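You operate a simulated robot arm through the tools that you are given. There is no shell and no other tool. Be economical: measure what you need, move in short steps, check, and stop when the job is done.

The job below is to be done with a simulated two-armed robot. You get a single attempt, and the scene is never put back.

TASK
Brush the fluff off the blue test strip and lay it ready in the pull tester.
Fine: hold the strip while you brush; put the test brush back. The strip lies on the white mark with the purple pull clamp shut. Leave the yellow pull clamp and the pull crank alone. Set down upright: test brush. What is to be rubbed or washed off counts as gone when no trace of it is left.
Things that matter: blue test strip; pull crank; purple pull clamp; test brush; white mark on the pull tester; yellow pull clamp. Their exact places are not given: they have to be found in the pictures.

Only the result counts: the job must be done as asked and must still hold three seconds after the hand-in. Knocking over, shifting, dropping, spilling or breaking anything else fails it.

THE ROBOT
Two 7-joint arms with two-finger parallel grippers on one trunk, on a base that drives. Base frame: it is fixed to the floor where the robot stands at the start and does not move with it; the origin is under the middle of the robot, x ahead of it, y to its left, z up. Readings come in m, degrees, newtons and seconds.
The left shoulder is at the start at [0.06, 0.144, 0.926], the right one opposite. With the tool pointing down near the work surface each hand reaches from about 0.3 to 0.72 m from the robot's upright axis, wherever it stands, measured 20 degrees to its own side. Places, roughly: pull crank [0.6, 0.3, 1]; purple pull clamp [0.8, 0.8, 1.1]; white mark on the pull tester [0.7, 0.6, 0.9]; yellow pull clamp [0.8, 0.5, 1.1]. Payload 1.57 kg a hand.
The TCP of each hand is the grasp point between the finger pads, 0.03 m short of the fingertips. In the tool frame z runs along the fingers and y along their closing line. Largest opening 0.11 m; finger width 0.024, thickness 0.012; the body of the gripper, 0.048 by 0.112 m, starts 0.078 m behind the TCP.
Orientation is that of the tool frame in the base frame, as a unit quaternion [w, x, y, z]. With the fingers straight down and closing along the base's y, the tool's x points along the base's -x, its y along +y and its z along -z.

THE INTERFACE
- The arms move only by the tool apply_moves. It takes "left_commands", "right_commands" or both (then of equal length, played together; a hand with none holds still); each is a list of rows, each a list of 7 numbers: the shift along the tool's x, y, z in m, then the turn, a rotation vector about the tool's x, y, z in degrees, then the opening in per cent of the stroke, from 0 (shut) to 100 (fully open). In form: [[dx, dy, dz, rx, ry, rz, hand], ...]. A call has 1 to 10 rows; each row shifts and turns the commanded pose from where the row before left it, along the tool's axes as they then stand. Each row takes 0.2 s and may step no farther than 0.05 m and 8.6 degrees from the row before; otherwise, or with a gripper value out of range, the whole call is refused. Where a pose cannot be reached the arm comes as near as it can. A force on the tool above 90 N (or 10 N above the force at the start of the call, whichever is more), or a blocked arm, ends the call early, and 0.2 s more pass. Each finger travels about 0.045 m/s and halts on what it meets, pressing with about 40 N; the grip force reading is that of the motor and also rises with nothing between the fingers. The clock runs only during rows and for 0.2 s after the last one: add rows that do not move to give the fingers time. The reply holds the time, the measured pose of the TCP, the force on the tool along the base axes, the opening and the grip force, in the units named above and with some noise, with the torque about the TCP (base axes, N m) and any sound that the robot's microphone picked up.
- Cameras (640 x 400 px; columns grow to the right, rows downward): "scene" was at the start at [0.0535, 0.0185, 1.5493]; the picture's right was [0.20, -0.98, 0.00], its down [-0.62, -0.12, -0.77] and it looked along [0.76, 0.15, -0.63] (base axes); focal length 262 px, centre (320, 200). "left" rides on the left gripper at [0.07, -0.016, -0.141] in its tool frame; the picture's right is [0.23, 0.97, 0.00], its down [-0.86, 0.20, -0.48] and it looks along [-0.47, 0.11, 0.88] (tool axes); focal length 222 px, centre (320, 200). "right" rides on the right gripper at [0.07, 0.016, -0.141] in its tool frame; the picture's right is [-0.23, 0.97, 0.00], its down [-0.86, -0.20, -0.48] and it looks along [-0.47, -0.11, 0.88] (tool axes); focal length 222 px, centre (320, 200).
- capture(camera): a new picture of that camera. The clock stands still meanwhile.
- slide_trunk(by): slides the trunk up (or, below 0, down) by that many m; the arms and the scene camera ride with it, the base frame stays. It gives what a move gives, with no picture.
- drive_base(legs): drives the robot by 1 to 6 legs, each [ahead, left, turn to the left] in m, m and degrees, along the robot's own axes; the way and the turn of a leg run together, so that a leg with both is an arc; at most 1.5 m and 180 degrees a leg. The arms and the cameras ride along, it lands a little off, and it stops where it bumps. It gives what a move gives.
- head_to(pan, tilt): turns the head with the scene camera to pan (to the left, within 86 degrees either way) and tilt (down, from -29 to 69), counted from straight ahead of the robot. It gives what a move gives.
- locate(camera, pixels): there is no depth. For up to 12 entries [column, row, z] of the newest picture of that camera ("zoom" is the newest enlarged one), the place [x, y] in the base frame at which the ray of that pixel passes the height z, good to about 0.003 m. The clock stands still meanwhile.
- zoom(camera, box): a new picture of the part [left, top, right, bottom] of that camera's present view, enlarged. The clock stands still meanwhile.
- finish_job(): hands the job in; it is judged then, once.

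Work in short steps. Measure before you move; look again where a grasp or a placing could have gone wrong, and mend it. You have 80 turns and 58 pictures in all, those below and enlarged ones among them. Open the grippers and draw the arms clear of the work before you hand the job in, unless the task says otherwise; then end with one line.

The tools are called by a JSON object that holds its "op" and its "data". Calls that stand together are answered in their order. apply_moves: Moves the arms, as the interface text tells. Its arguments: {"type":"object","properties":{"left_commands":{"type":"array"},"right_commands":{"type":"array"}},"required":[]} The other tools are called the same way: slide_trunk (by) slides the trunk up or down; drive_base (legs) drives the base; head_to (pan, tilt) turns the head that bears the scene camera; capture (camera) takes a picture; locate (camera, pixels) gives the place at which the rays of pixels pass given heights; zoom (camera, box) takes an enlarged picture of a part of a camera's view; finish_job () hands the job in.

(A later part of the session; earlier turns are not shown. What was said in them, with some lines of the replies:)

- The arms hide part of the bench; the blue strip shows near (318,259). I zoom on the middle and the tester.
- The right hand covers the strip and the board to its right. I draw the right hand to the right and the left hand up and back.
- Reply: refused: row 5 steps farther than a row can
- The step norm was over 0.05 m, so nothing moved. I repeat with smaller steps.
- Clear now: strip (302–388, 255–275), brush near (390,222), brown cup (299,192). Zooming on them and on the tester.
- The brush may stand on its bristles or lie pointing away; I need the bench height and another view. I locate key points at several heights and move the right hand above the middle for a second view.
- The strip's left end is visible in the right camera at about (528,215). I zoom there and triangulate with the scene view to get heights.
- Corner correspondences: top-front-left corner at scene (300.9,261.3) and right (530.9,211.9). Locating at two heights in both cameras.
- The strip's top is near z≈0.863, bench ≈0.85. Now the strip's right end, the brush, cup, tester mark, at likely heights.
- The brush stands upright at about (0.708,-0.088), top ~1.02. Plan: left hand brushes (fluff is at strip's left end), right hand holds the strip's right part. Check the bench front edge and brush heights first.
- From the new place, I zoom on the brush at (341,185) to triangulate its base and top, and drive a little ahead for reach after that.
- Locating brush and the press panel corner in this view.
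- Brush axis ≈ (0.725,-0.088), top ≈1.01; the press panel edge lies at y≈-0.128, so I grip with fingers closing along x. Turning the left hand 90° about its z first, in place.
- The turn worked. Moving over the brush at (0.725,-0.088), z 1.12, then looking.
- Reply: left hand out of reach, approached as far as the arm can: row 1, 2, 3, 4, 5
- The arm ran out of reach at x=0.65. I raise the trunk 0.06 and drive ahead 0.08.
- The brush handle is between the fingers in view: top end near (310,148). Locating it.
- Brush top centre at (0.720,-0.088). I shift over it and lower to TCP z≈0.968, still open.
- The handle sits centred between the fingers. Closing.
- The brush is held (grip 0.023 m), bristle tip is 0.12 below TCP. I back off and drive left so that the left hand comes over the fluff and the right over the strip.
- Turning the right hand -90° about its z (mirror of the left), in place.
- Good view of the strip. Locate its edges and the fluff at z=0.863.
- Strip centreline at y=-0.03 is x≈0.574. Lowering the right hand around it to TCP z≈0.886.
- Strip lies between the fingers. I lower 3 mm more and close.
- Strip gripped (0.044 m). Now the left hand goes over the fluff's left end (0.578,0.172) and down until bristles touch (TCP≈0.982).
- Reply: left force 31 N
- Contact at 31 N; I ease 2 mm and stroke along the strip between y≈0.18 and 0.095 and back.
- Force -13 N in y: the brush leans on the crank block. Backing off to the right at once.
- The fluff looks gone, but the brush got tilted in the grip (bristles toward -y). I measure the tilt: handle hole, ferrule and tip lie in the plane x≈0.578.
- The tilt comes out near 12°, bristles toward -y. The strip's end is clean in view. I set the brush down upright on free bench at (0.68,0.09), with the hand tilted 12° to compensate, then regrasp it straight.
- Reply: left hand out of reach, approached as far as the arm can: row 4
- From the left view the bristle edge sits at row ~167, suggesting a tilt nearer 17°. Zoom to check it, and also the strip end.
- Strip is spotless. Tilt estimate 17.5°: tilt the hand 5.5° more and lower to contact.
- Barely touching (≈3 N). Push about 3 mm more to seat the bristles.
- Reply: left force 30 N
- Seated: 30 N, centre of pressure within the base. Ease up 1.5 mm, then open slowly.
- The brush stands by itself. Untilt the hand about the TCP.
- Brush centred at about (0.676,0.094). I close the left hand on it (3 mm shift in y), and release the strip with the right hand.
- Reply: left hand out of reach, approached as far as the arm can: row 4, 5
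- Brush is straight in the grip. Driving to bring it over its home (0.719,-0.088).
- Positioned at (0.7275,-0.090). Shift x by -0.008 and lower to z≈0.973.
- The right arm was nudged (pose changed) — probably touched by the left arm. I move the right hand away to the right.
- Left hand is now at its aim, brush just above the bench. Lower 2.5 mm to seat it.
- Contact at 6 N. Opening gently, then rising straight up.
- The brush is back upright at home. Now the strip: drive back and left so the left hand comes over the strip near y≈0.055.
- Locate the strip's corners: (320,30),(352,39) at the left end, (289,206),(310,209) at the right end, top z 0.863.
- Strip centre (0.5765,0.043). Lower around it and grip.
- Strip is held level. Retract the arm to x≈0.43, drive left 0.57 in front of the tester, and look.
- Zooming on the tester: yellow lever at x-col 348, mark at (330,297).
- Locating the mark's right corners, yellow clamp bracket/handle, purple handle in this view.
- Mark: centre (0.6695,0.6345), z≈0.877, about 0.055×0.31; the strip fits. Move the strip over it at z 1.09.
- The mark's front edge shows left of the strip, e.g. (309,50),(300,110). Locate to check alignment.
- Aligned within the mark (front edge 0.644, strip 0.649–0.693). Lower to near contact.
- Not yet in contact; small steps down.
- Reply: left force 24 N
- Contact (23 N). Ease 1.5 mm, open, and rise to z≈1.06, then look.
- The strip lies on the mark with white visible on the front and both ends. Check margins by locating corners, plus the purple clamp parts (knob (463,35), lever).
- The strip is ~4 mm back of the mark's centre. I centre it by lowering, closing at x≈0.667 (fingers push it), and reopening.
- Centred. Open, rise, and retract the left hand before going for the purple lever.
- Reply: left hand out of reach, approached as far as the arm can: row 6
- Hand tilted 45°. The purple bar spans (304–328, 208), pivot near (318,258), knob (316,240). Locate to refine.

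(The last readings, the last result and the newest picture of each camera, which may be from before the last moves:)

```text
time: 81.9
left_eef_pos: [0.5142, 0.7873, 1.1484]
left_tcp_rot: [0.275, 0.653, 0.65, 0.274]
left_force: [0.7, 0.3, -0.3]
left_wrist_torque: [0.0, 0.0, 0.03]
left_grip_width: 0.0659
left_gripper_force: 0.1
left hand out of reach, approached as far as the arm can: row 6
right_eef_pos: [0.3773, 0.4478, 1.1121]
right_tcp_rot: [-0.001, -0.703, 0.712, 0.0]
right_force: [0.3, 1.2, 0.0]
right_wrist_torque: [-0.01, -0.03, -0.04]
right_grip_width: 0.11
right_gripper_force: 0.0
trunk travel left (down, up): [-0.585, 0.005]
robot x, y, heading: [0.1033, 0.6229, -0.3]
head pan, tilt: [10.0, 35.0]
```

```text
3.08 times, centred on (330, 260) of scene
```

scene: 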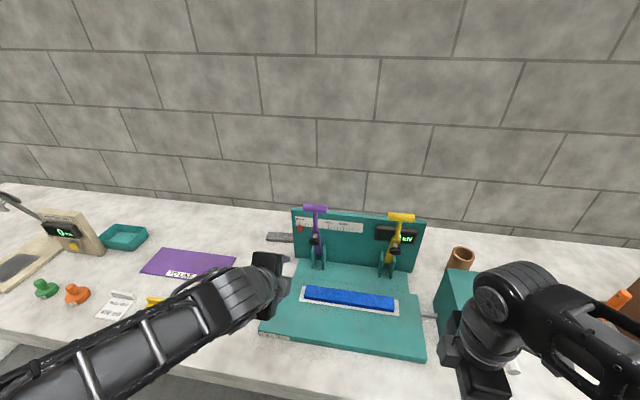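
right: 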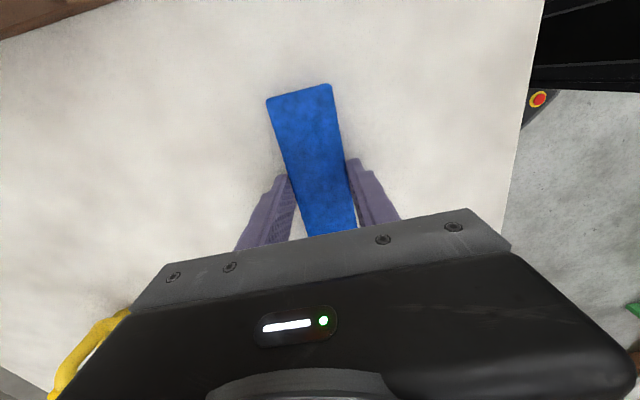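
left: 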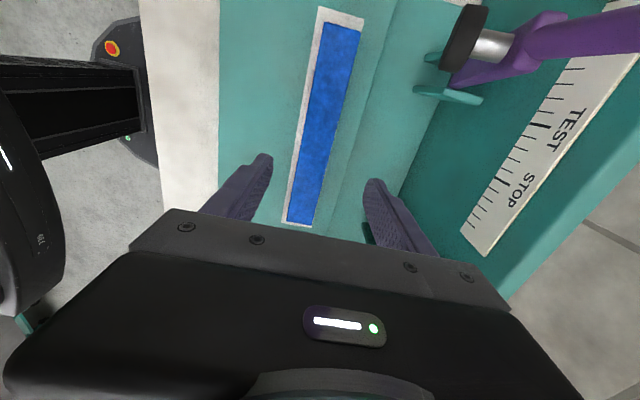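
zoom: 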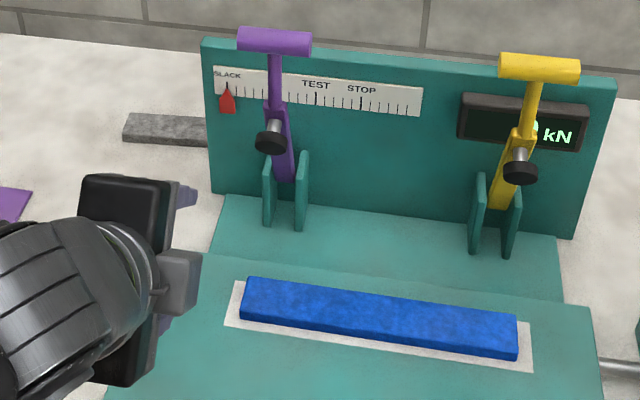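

Bar axis ≈(0.755,0.7535,1.16), half length 0.034. Move to a pre-grasp at (0.683,0.7755,1.232), approaching along the tilted tool axis on the bar's +y half.

{"op": "apply_moves", "data": {"left_commands": [[-0.002, 0.035, 0.01, 0, 0, 0, 75], [-0.002, 0.035, 0.01, 0, 0, 0, 75], [-0.002, 0.036, 0.01, 0, 0, 0, 75], [-0.002, 0.036, 0.015, 0, 0, 0, 75], [-0.004, 0.037, 0.015, 0, 0, 0, 75], [0, 0, 0, 0, 0, 0, 75]]}}

{"op": "capture", "data": {"camera": "left"}}

```text
time: 83.3
left_eef_pos: [0.6813, 0.7754, 1.2366]
left_tcp_rot: [0.275, 0.653, 0.649, 0.275]
left_force: [-0.1, 0.0, 0.7]
left_wrist_torque: [0.0, 0.01, -0.02]
left_grip_width: 0.0825
left_gripper_force: 0.1
right_eef_pos: [0.3782, 0.4485, 1.1121]
right_tcp_rot: [-0.001, -0.702, 0.712, -0.001]
right_force: [0.5, -0.4, -0.1]
right_wrist_torque: [-0.03, -0.02, 0.0]
right_grip_width: 0.1099
right_gripper_force: 0.2
trunk travel left (down, up): [-0.585, 0.005]
robot x, y, heading: [0.1047, 0.6192, -0.5]
head pan, tilt: [10.0, 35.0]
```

```text
5 pictures are left
```

left: 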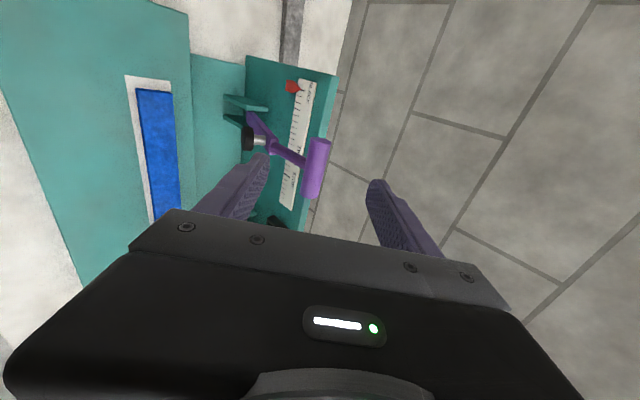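

The bar (318,140)–(312,200) lies right on the tool axis (predicted (320,152)). Advance 0.085 along tool z and close.

{"op": "apply_moves", "data": {"left_commands": [[0, 0, 0.04, 0, 0, 0, 75], [0, 0, 0.03, 0, 0, 0, 75], [0, 0, 0.02, 0, 0, 0, 75], [0, 0, 0, 0, 0, 0, 75]]}}

{"op": "apply_moves", "data": {"left_commands": [[0, 0, 0, 0, 0, 0, 35], [0, 0, 0, 0, 0, 0, 15], [0, 0, 0, 0, 0, 0, 15], [0, 0, 0, 0, 0, 0, 10], [0, 0, 0, 0, 0, 0, 10], [0, 0, 0, 0, 0, 0, 10]]}}

```text
time: 84.3
left_eef_pos: [0.7453, 0.7754, 1.1726]
left_tcp_rot: [0.275, 0.653, 0.649, 0.275]
left_force: [0.0, 0.0, -0.1]
left_wrist_torque: [-0.01, 0.0, 0.0]
left_grip_width: 0.0826
left_gripper_force: 0.1
right_eef_pos: [0.3774, 0.4477, 1.1124]
right_tcp_rot: [-0.001, -0.703, 0.711, -0.001]
right_force: [-0.4, 0.2, -0.6]
right_wrist_torque: [0.03, 0.01, 0.02]
right_grip_width: 0.1099
right_gripper_force: 0.0
trunk travel left (down, up): [-0.585, 0.005]
robot x, y, heading: [0.1052, 0.622, -0.4]
head pan, tilt: [10.0, 35.0]
```

```text
time: 85.7
left_eef_pos: [0.7459, 0.7735, 1.1715]
left_tcp_rot: [0.274, 0.654, 0.65, 0.274]
left_force: [-4.5, -0.8, -6.3]
left_wrist_torque: [-0.13, 0.09, 0.21]
left_grip_width: 0.0236
left_gripper_force: 35.3
right_eef_pos: [0.3777, 0.4476, 1.1125]
right_tcp_rot: [-0.002, -0.703, 0.711, 0.0]
right_force: [0.2, -0.5, -0.2]
right_wrist_torque: [-0.02, 0.01, 0.03]
right_grip_width: 0.11
right_gripper_force: 0.0
trunk travel left (down, up): [-0.585, 0.005]
robot x, y, heading: [0.1036, 0.6227, -0.5]
head pan, tilt: [10.0, 35.0]
```

Bar gripped (0.0236 m). Pull along the first 10° of the arc about the estimated pivot (0.80,0.935) and read the forces.

{"op": "apply_moves", "data": {"left_commands": [[0, -0.0178, -0.0097, 0, 0, 0, 10], [0, -0.0178, -0.0097, 0, 0, 0, 10], [0, 0, 0, 0, 0, 0, 10]]}}

```text
time: 86.5
left_eef_pos: [0.7071, 0.7757, 1.1604]
left_tcp_rot: [0.275, 0.653, 0.65, 0.276]
left_force: [0.5, -1.2, 2.9]
left_wrist_torque: [-0.34, -0.4, 0.01]
left_grip_width: 0.0236
left_gripper_force: 35.8
right_eef_pos: [0.3778, 0.447, 1.112]
right_tcp_rot: [-0.001, -0.703, 0.711, 0.0]
right_force: [0.7, -0.6, -0.1]
right_wrist_torque: [0.02, -0.01, 0.02]
right_grip_width: 0.11
right_gripper_force: 0.0
trunk travel left (down, up): [-0.585, 0.005]
robot x, y, heading: [0.1018, 0.6197, -0.5]
head pan, tilt: [10.0, 35.0]
```

Forces tiny, the lever follows. Continue the next 20°.

{"op": "apply_moves", "data": {"left_commands": [[0, -0.0191, -0.0065, 0, 0, 0, 10], [0, -0.0192, -0.0065, 0, 0, 0, 10], [0, -0.02, -0.0031, 0, 0, 0, 10], [0, -0.0201, -0.0031, 0, 0, 0, 10], [0, 0, 0, 0, 0, 0, 10]]}}

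```text
time: 87.7
left_eef_pos: [0.6395, 0.7749, 1.1164]
left_tcp_rot: [0.275, 0.654, 0.649, 0.275]
left_force: [0.4, -1.7, -0.9]
left_wrist_torque: [-0.19, -0.11, -0.01]
left_grip_width: 0.0233
left_gripper_force: 35.1
right_eef_pos: [0.3782, 0.4481, 1.1121]
right_tcp_rot: [-0.001, -0.703, 0.712, 0.0]
right_force: [0.4, -0.3, -0.8]
right_wrist_torque: [-0.03, 0.04, 0.0]
right_grip_width: 0.1102
right_gripper_force: 0.1
trunk travel left (down, up): [-0.585, 0.005]
robot x, y, heading: [0.1031, 0.6232, -0.3]
head pan, tilt: [10.0, 35.0]
```

Still following freely. Another 20°.

{"op": "apply_moves", "data": {"left_commands": [[0, -0.0202, 0.0004, 0, 0, 0, 10], [0, -0.0203, 0.0005, 0, 0, 0, 10], [0, -0.0198, 0.004, 0, 0, 0, 10], [0, -0.0199, 0.004, 0, 0, 0, 10], [0, 0, 0, 0, 0, 0, 10]]}}

```text
time: 88.9
left_eef_pos: [0.5895, 0.7749, 1.0535]
left_tcp_rot: [0.274, 0.654, 0.65, 0.275]
left_force: [1.0, -1.3, -0.8]
left_wrist_torque: [-0.16, -0.14, 0.24]
left_grip_width: 0.0236
left_gripper_force: 35.6
right_eef_pos: [0.3773, 0.4473, 1.1116]
right_tcp_rot: [-0.002, -0.702, 0.712, 0.0]
right_force: [-0.1, 0.3, -0.7]
right_wrist_torque: [-0.01, 0.03, -0.03]
right_grip_width: 0.1101
right_gripper_force: 0.0
trunk travel left (down, up): [-0.585, 0.005]
robot x, y, heading: [0.1069, 0.6264, -0.1]
head pan, tilt: [10.0, 35.0]
```

50° done. Continue 10° and check for contact with the strip.

{"op": "apply_moves", "data": {"left_commands": [[0, -0.0189, 0.0074, 0, 0, 0, 10], [0, -0.0189, 0.0074, 0, 0, 0, 10], [0, 0, 0, 0, 0, 0, 10]]}}

{"op": "zoom", "data": {"camera": "scene", "box": [230, 195, 430, 345]}}

```text
time: 89.7
left_eef_pos: [0.5785, 0.7746, 1.0193]
left_tcp_rot: [0.274, 0.653, 0.65, 0.275]
left_force: [-34.4, 7.9, 9.5]
left_wrist_torque: [-0.04, 0.27, 0.16]
left_grip_width: 0.0235
left_gripper_force: 35.9
left hand out of reach, approached as far as the arm can: row 2
right_eef_pos: [0.374, 0.4487, 1.1128]
right_tcp_rot: [0.0, -0.703, 0.712, -0.001]
right_force: [0.0, -0.4, -0.1]
right_wrist_torque: [0.02, 0.0, 0.01]
right_grip_width: 0.1099
right_gripper_force: 0.1
trunk travel left (down, up): [-0.585, 0.005]
robot x, y, heading: [0.1033, 0.6247, -0.6]
head pan, tilt: [10.0, 35.0]
```

```text
2.67 times, centred on (330, 270) of scene
```

zoom: 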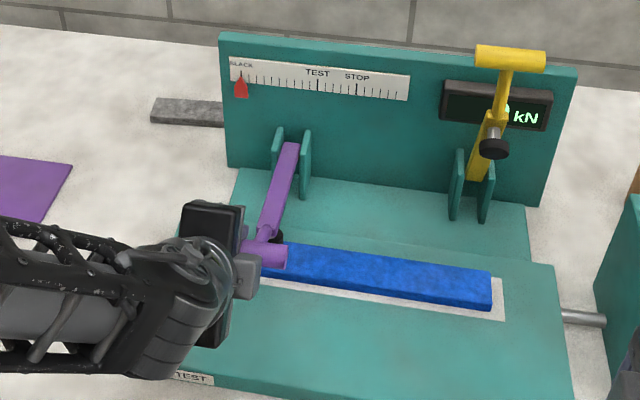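

The arm hit its folding limit at ~60°; the lever is nearly down. Release, slide off the bar's +y end, and back the base for room.

{"op": "apply_moves", "data": {"left_commands": [[0, 0, 0, 0, 0, 0, 40], [0, 0, 0, 0, 0, 0, 75], [0, 0, 0, 0, 0, 0, 75], [0, 0, 0, 0, 0, 0, 75], [0.03, 0, 0, 0, 0, 0, 75], [0.03, 0, 0, 0, 0, 0, 75], [0, 0, 0, 0, 0, 0, 75]]}}

{"op": "drive_base", "data": {"legs": [[-0.09, 0, 0]]}}

{"op": "apply_moves", "data": {"left_commands": [[0, 0, -0.04, 7.5, 0, 0, 50], [0, 0, -0.04, 7.5, 0, 0, 20], [0, 0, 0, 7.5, 0, 0, 0], [0, 0, 0, 7.5, 0, 0, 0], [0, 0, 0, 7.5, 0, 0, 0], [0, 0, 0, 7.5, 0, 0, 0], [0, 0, 0, 0, 0, 0, 0]]}}

{"op": "zoom", "data": {"camera": "scene", "box": [230, 195, 430, 345]}}

```text
time: 91.3
left_eef_pos: [0.588, 0.8329, 1.0184]
left_tcp_rot: [0.274, 0.653, 0.65, 0.275]
left_force: [0.1, 0.0, -0.4]
left_wrist_torque: [0.03, 0.01, 0.0]
left_grip_width: 0.0824
left_gripper_force: 0.1
left hand out of reach, approached as far as the arm can: row 5
right_eef_pos: [0.3781, 0.4483, 1.1128]
right_tcp_rot: [-0.002, -0.703, 0.711, 0.001]
right_force: [0.4, 1.0, 0.4]
right_wrist_torque: [-0.01, 0.0, 0.02]
right_grip_width: 0.1101
right_gripper_force: 0.0
trunk travel left (down, up): [-0.585, 0.005]
robot x, y, heading: [0.103, 0.6212, -0.4]
head pan, tilt: [10.0, 35.0]
```

```text
time: 92.4
left_eef_pos: [0.498, 0.8331, 1.02]
left_tcp_rot: [0.276, 0.654, 0.649, 0.274]
left_force: [-0.4, 0.0, 0.2]
left_wrist_torque: [0.0, -0.01, 0.0]
left_grip_width: 0.0827
left_gripper_force: 0.0
right_eef_pos: [0.2865, 0.4489, 1.1115]
right_tcp_rot: [-0.001, -0.702, 0.712, 0.0]
right_force: [0.2, 0.6, 0.7]
right_wrist_torque: [0.02, -0.03, 0.01]
right_grip_width: 0.11
right_gripper_force: 0.1
trunk travel left (down, up): [-0.585, 0.005]
robot x, y, heading: [0.0153, 0.624, -0.6]
head pan, tilt: [10.0, 35.0]
```

```text
time: 94.0
left_eef_pos: [0.4453, 0.8328, 1.078]
left_tcp_rot: [0.004, 0.709, 0.705, 0.005]
left_force: [-0.3, -0.3, -0.5]
left_wrist_torque: [0.0, 0.01, 0.03]
left_grip_width: 0.0
left_gripper_force: 21.2
right_eef_pos: [0.2878, 0.4479, 1.1108]
right_tcp_rot: [-0.001, -0.703, 0.711, 0.0]
right_force: [0.5, 0.2, -0.3]
right_wrist_torque: [-0.03, -0.01, 0.04]
right_grip_width: 0.1098
right_gripper_force: 0.1
trunk travel left (down, up): [-0.585, 0.005]
robot x, y, heading: [0.0166, 0.624, -0.4]
head pan, tilt: [10.0, 35.0]
```

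```text
2.67 times, centred on (330, 270) of scene
```

zoom: 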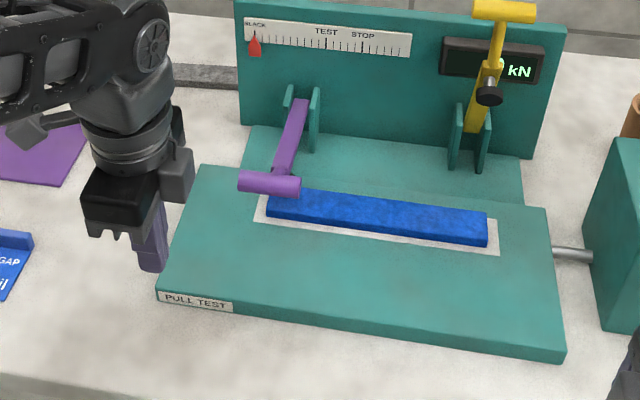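

The lever holds in place. Locate the bar for pushing down from above.

{"op": "locate", "data": {"camera": "zoom", "pixels": [[270, 183, 1.01], [270, 183, 0.98], [270, 183, 0.96], [240, 181, 1.01], [300, 187, 1.01], [270, 183, 1.03]]}}

```text
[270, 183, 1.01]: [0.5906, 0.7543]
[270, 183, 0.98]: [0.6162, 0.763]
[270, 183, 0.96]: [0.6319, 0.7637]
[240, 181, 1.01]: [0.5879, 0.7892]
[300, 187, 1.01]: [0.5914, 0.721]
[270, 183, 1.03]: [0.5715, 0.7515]
```

Bar at (0.590,0.754,1.01). Bring closed fingertips above it and lower to TCP≈1.056.

{"op": "apply_moves", "data": {"left_commands": [[0, 0, -0.02, 0, 0, 0, 0], [-0.026, 0.04, 0, 0, 0, 0, 0], [-0.026, 0.04, 0, 0, 0, 0, 0], [-0.027, 0.04, 0, 0, 0, 0, 0], [0, 0.021, 0.02, 0, 0, 0, 0], [0, 0, 0.022, 0, 0, 0, 0], [0, 0, 0, 0, 0, 0, 0]]}}

{"op": "apply_moves", "data": {"left_commands": [[0, -0.001, 0.006, 0, 0, 0, 0], [0, -0.002, 0.006, 0, 0, 0, 0], [0, -0.002, 0.006, 0, 0, 0, 0], [0, 0, 0, 0, 0, 0, 0]]}}

```text
time: 95.6
left_eef_pos: [0.5855, 0.754, 1.057]
left_tcp_rot: [0.004, 0.709, 0.705, 0.004]
left_force: [0.6, -0.1, 0.1]
left_wrist_torque: [0.0, 0.01, -0.01]
left_grip_width: 0.0
left_gripper_force: 21.6
right_eef_pos: [0.2882, 0.4483, 1.1113]
right_tcp_rot: [-0.002, -0.703, 0.711, 0.0]
right_force: [-0.4, -0.3, -0.3]
right_wrist_torque: [0.02, -0.01, -0.02]
right_grip_width: 0.11
right_gripper_force: 0.1
trunk travel left (down, up): [-0.585, 0.005]
robot x, y, heading: [0.0155, 0.6259, -0.3]
head pan, tilt: [10.0, 35.0]
```

```text
time: 96.6
left_eef_pos: [0.5816, 0.7542, 1.0398]
left_tcp_rot: [0.004, 0.709, 0.705, 0.005]
left_force: [-0.3, -0.3, 0.4]
left_wrist_torque: [-0.02, 0.0, -0.01]
left_grip_width: 0.0
left_gripper_force: 21.1
right_eef_pos: [0.2897, 0.4481, 1.1127]
right_tcp_rot: [-0.001, -0.703, 0.711, 0.001]
right_force: [1.1, 0.0, -0.3]
right_wrist_torque: [-0.03, 0.02, 0.0]
right_grip_width: 0.1096
right_gripper_force: 0.0
trunk travel left (down, up): [-0.585, 0.005]
robot x, y, heading: [0.0175, 0.6212, 0.0]
head pan, tilt: [10.0, 35.0]
```

Negligible force; continue down in small steps.

{"op": "apply_moves", "data": {"left_commands": [[0, 0, 0.006, 0, 0, 0, 0], [0, 0, 0.006, 0, 0, 0, 0], [0, -0.001, 0.006, 0, 0, 0, 0], [0, 0, 0, 0, 0, 0, 0]]}}

```text
time: 97.6
left_eef_pos: [0.5798, 0.7523, 1.0217]
left_tcp_rot: [0.004, 0.708, 0.706, 0.005]
left_force: [0.4, 0.0, 0.1]
left_wrist_torque: [0.01, -0.01, -0.05]
left_grip_width: 0.0
left_gripper_force: 21.7
right_eef_pos: [0.2888, 0.4488, 1.1115]
right_tcp_rot: [-0.001, -0.703, 0.712, 0.0]
right_force: [-0.8, -0.8, -0.4]
right_wrist_torque: [-0.01, -0.03, 0.0]
right_grip_width: 0.1099
right_gripper_force: 0.1
trunk travel left (down, up): [-0.585, 0.005]
robot x, y, heading: [0.0175, 0.6255, -0.5]
head pan, tilt: [10.0, 35.0]
```

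No force yet; the bar may already be lower. One look.

{"op": "zoom", "data": {"camera": "scene", "box": [260, 215, 380, 305]}}

```text
4.44 times, centred on (320, 260) of scene
```

zoom: 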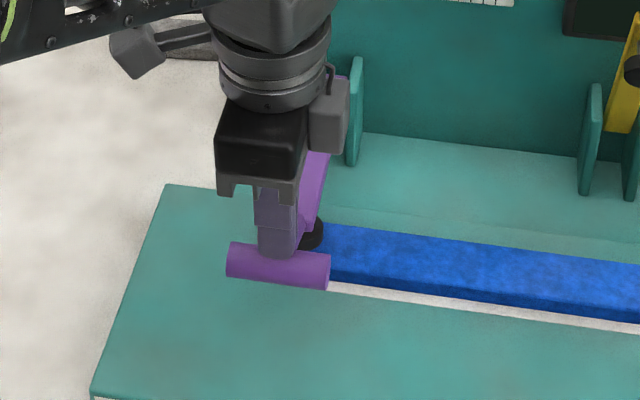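

The bar has followed down and the knob nears the strip. Keep pushing until resistance.

{"op": "apply_moves", "data": {"left_commands": [[0, 0, 0.005, 0, 0, 0, 0], [0, 0, 0.005, 0, 0, 0, 0], [0, 0, 0.003, 0, 0, 0, 0], [0, 0, 0, 0, 0, 0, 0]]}}

{"op": "locate", "data": {"camera": "zoom", "pixels": [[278, 265, 0.98], [278, 265, 0.97], [312, 238, 0.9]]}}

```text
time: 98.6
left_eef_pos: [0.581, 0.7539, 1.0088]
left_tcp_rot: [0.004, 0.708, 0.706, 0.005]
left_force: [-0.3, -0.1, 0.6]
left_wrist_torque: [-0.01, -0.01, 0.0]
left_grip_width: 0.0
left_gripper_force: 21.4
right_eef_pos: [0.2895, 0.4492, 1.1111]
right_tcp_rot: [-0.002, -0.703, 0.711, 0.001]
right_force: [0.0, -0.1, 0.9]
right_wrist_torque: [0.01, 0.0, 0.01]
right_grip_width: 0.1103
right_gripper_force: 0.0
trunk travel left (down, up): [-0.585, 0.005]
robot x, y, heading: [0.0157, 0.6221, -0.2]
head pan, tilt: [10.0, 35.0]
```

```text
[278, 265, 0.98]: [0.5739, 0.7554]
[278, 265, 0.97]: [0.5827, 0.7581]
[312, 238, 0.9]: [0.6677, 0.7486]
```

Still free; go on in 4 mm steps.

{"op": "apply_moves", "data": {"left_commands": [[0, 0, 0.004, 0, 0, 0, 0], [0, 0, 0.004, 0, 0, 0, 0], [0, 0, 0.004, 0, 0, 0, 0], [0, 0, 0, 0, 0, 0, 0]]}}

```text
time: 99.6
left_eef_pos: [0.5802, 0.753, 1.0044]
left_tcp_rot: [0.009, 0.708, 0.706, 0.01]
left_force: [-3.0, 5.1, 60.7]
left_wrist_torque: [0.17, 0.48, -0.04]
left_grip_width: 0.0
left_gripper_force: 21.3
right_eef_pos: [0.2851, 0.4478, 1.1138]
right_tcp_rot: [0.001, -0.702, 0.712, -0.001]
right_force: [-0.5, 0.2, 0.4]
right_wrist_torque: [-0.01, -0.02, -0.01]
right_grip_width: 0.1099
right_gripper_force: 0.1
trunk travel left (down, up): [-0.585, 0.005]
robot x, y, heading: [0.0118, 0.6265, -0.3]
head pan, tilt: [10.0, 35.0]
```

Firm stop at 61 N: the clamp is shut on the strip. Rise, draw back, and look.

{"op": "apply_moves", "data": {"left_commands": [[0, 0, -0.02, 0, 0, 0, 0], [0, 0, -0.05, 0, 0, 0, 0], [0, 0, -0.04, 0, 0, 0, 0], [0.03, -0.04, 0, 0, 0, 0, 20], [0.03, -0.04, 0, 0, 0, 0, 60], [0.03, -0.04, 0, 0, 0, 0, 100], [0.03, -0.03, 0, 0, 0, 0, 100], [0, 0, 0, 0, 0, 0, 100], [0, 0, 0, 0, 0, 0, 100]]}}

{"op": "capture", "data": {"camera": "scene"}}

```text
time: 101.6
left_eef_pos: [0.4297, 0.8722, 1.1032]
left_tcp_rot: [0.004, 0.708, 0.706, 0.005]
left_force: [-0.8, -0.1, -0.3]
left_wrist_torque: [-0.02, 0.01, -0.04]
left_grip_width: 0.1098
left_gripper_force: 0.0
right_eef_pos: [0.289, 0.4481, 1.1116]
right_tcp_rot: [-0.002, -0.702, 0.712, 0.0]
right_force: [-0.4, -0.5, 0.6]
right_wrist_torque: [-0.02, -0.01, 0.02]
right_grip_width: 0.1099
right_gripper_force: 0.1
trunk travel left (down, up): [-0.585, 0.005]
robot x, y, heading: [0.0142, 0.6209, -0.5]
head pan, tilt: [10.0, 35.0]
```

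```text
1 pictures are left
```

scene: 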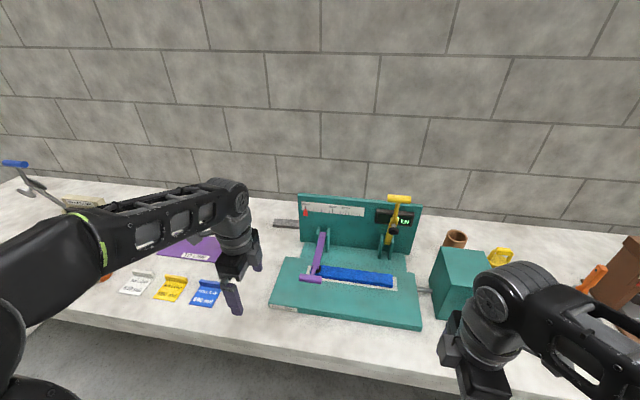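

The lever is down and the brush still stands by the press at (592,278). Last picture: close look at the clamp and strip.

{"op": "zoom", "data": {"camera": "scene", "box": [265, 190, 435, 330]}}

```text
2.86 times, centred on (350, 260) of scene
```

zoom: 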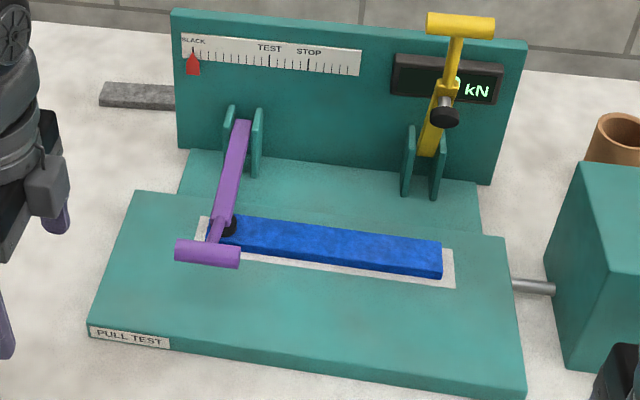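

The strip lies on the mark with the purple clamp shut on it, the yellow clamp is still open, and both hands are clear. I hand the job in.

{"op": "finish_job", "data": {}}

```text
The job is handed in.
```

The job is handed in: the blue strip is brushed clean and lies on the white mark with the purple clamp shut, the test brush stands back in its place, and I left the yellow clamp and crank alone, though the brush once pressed on the tester's crank block (about 13 N) with no visible shift.
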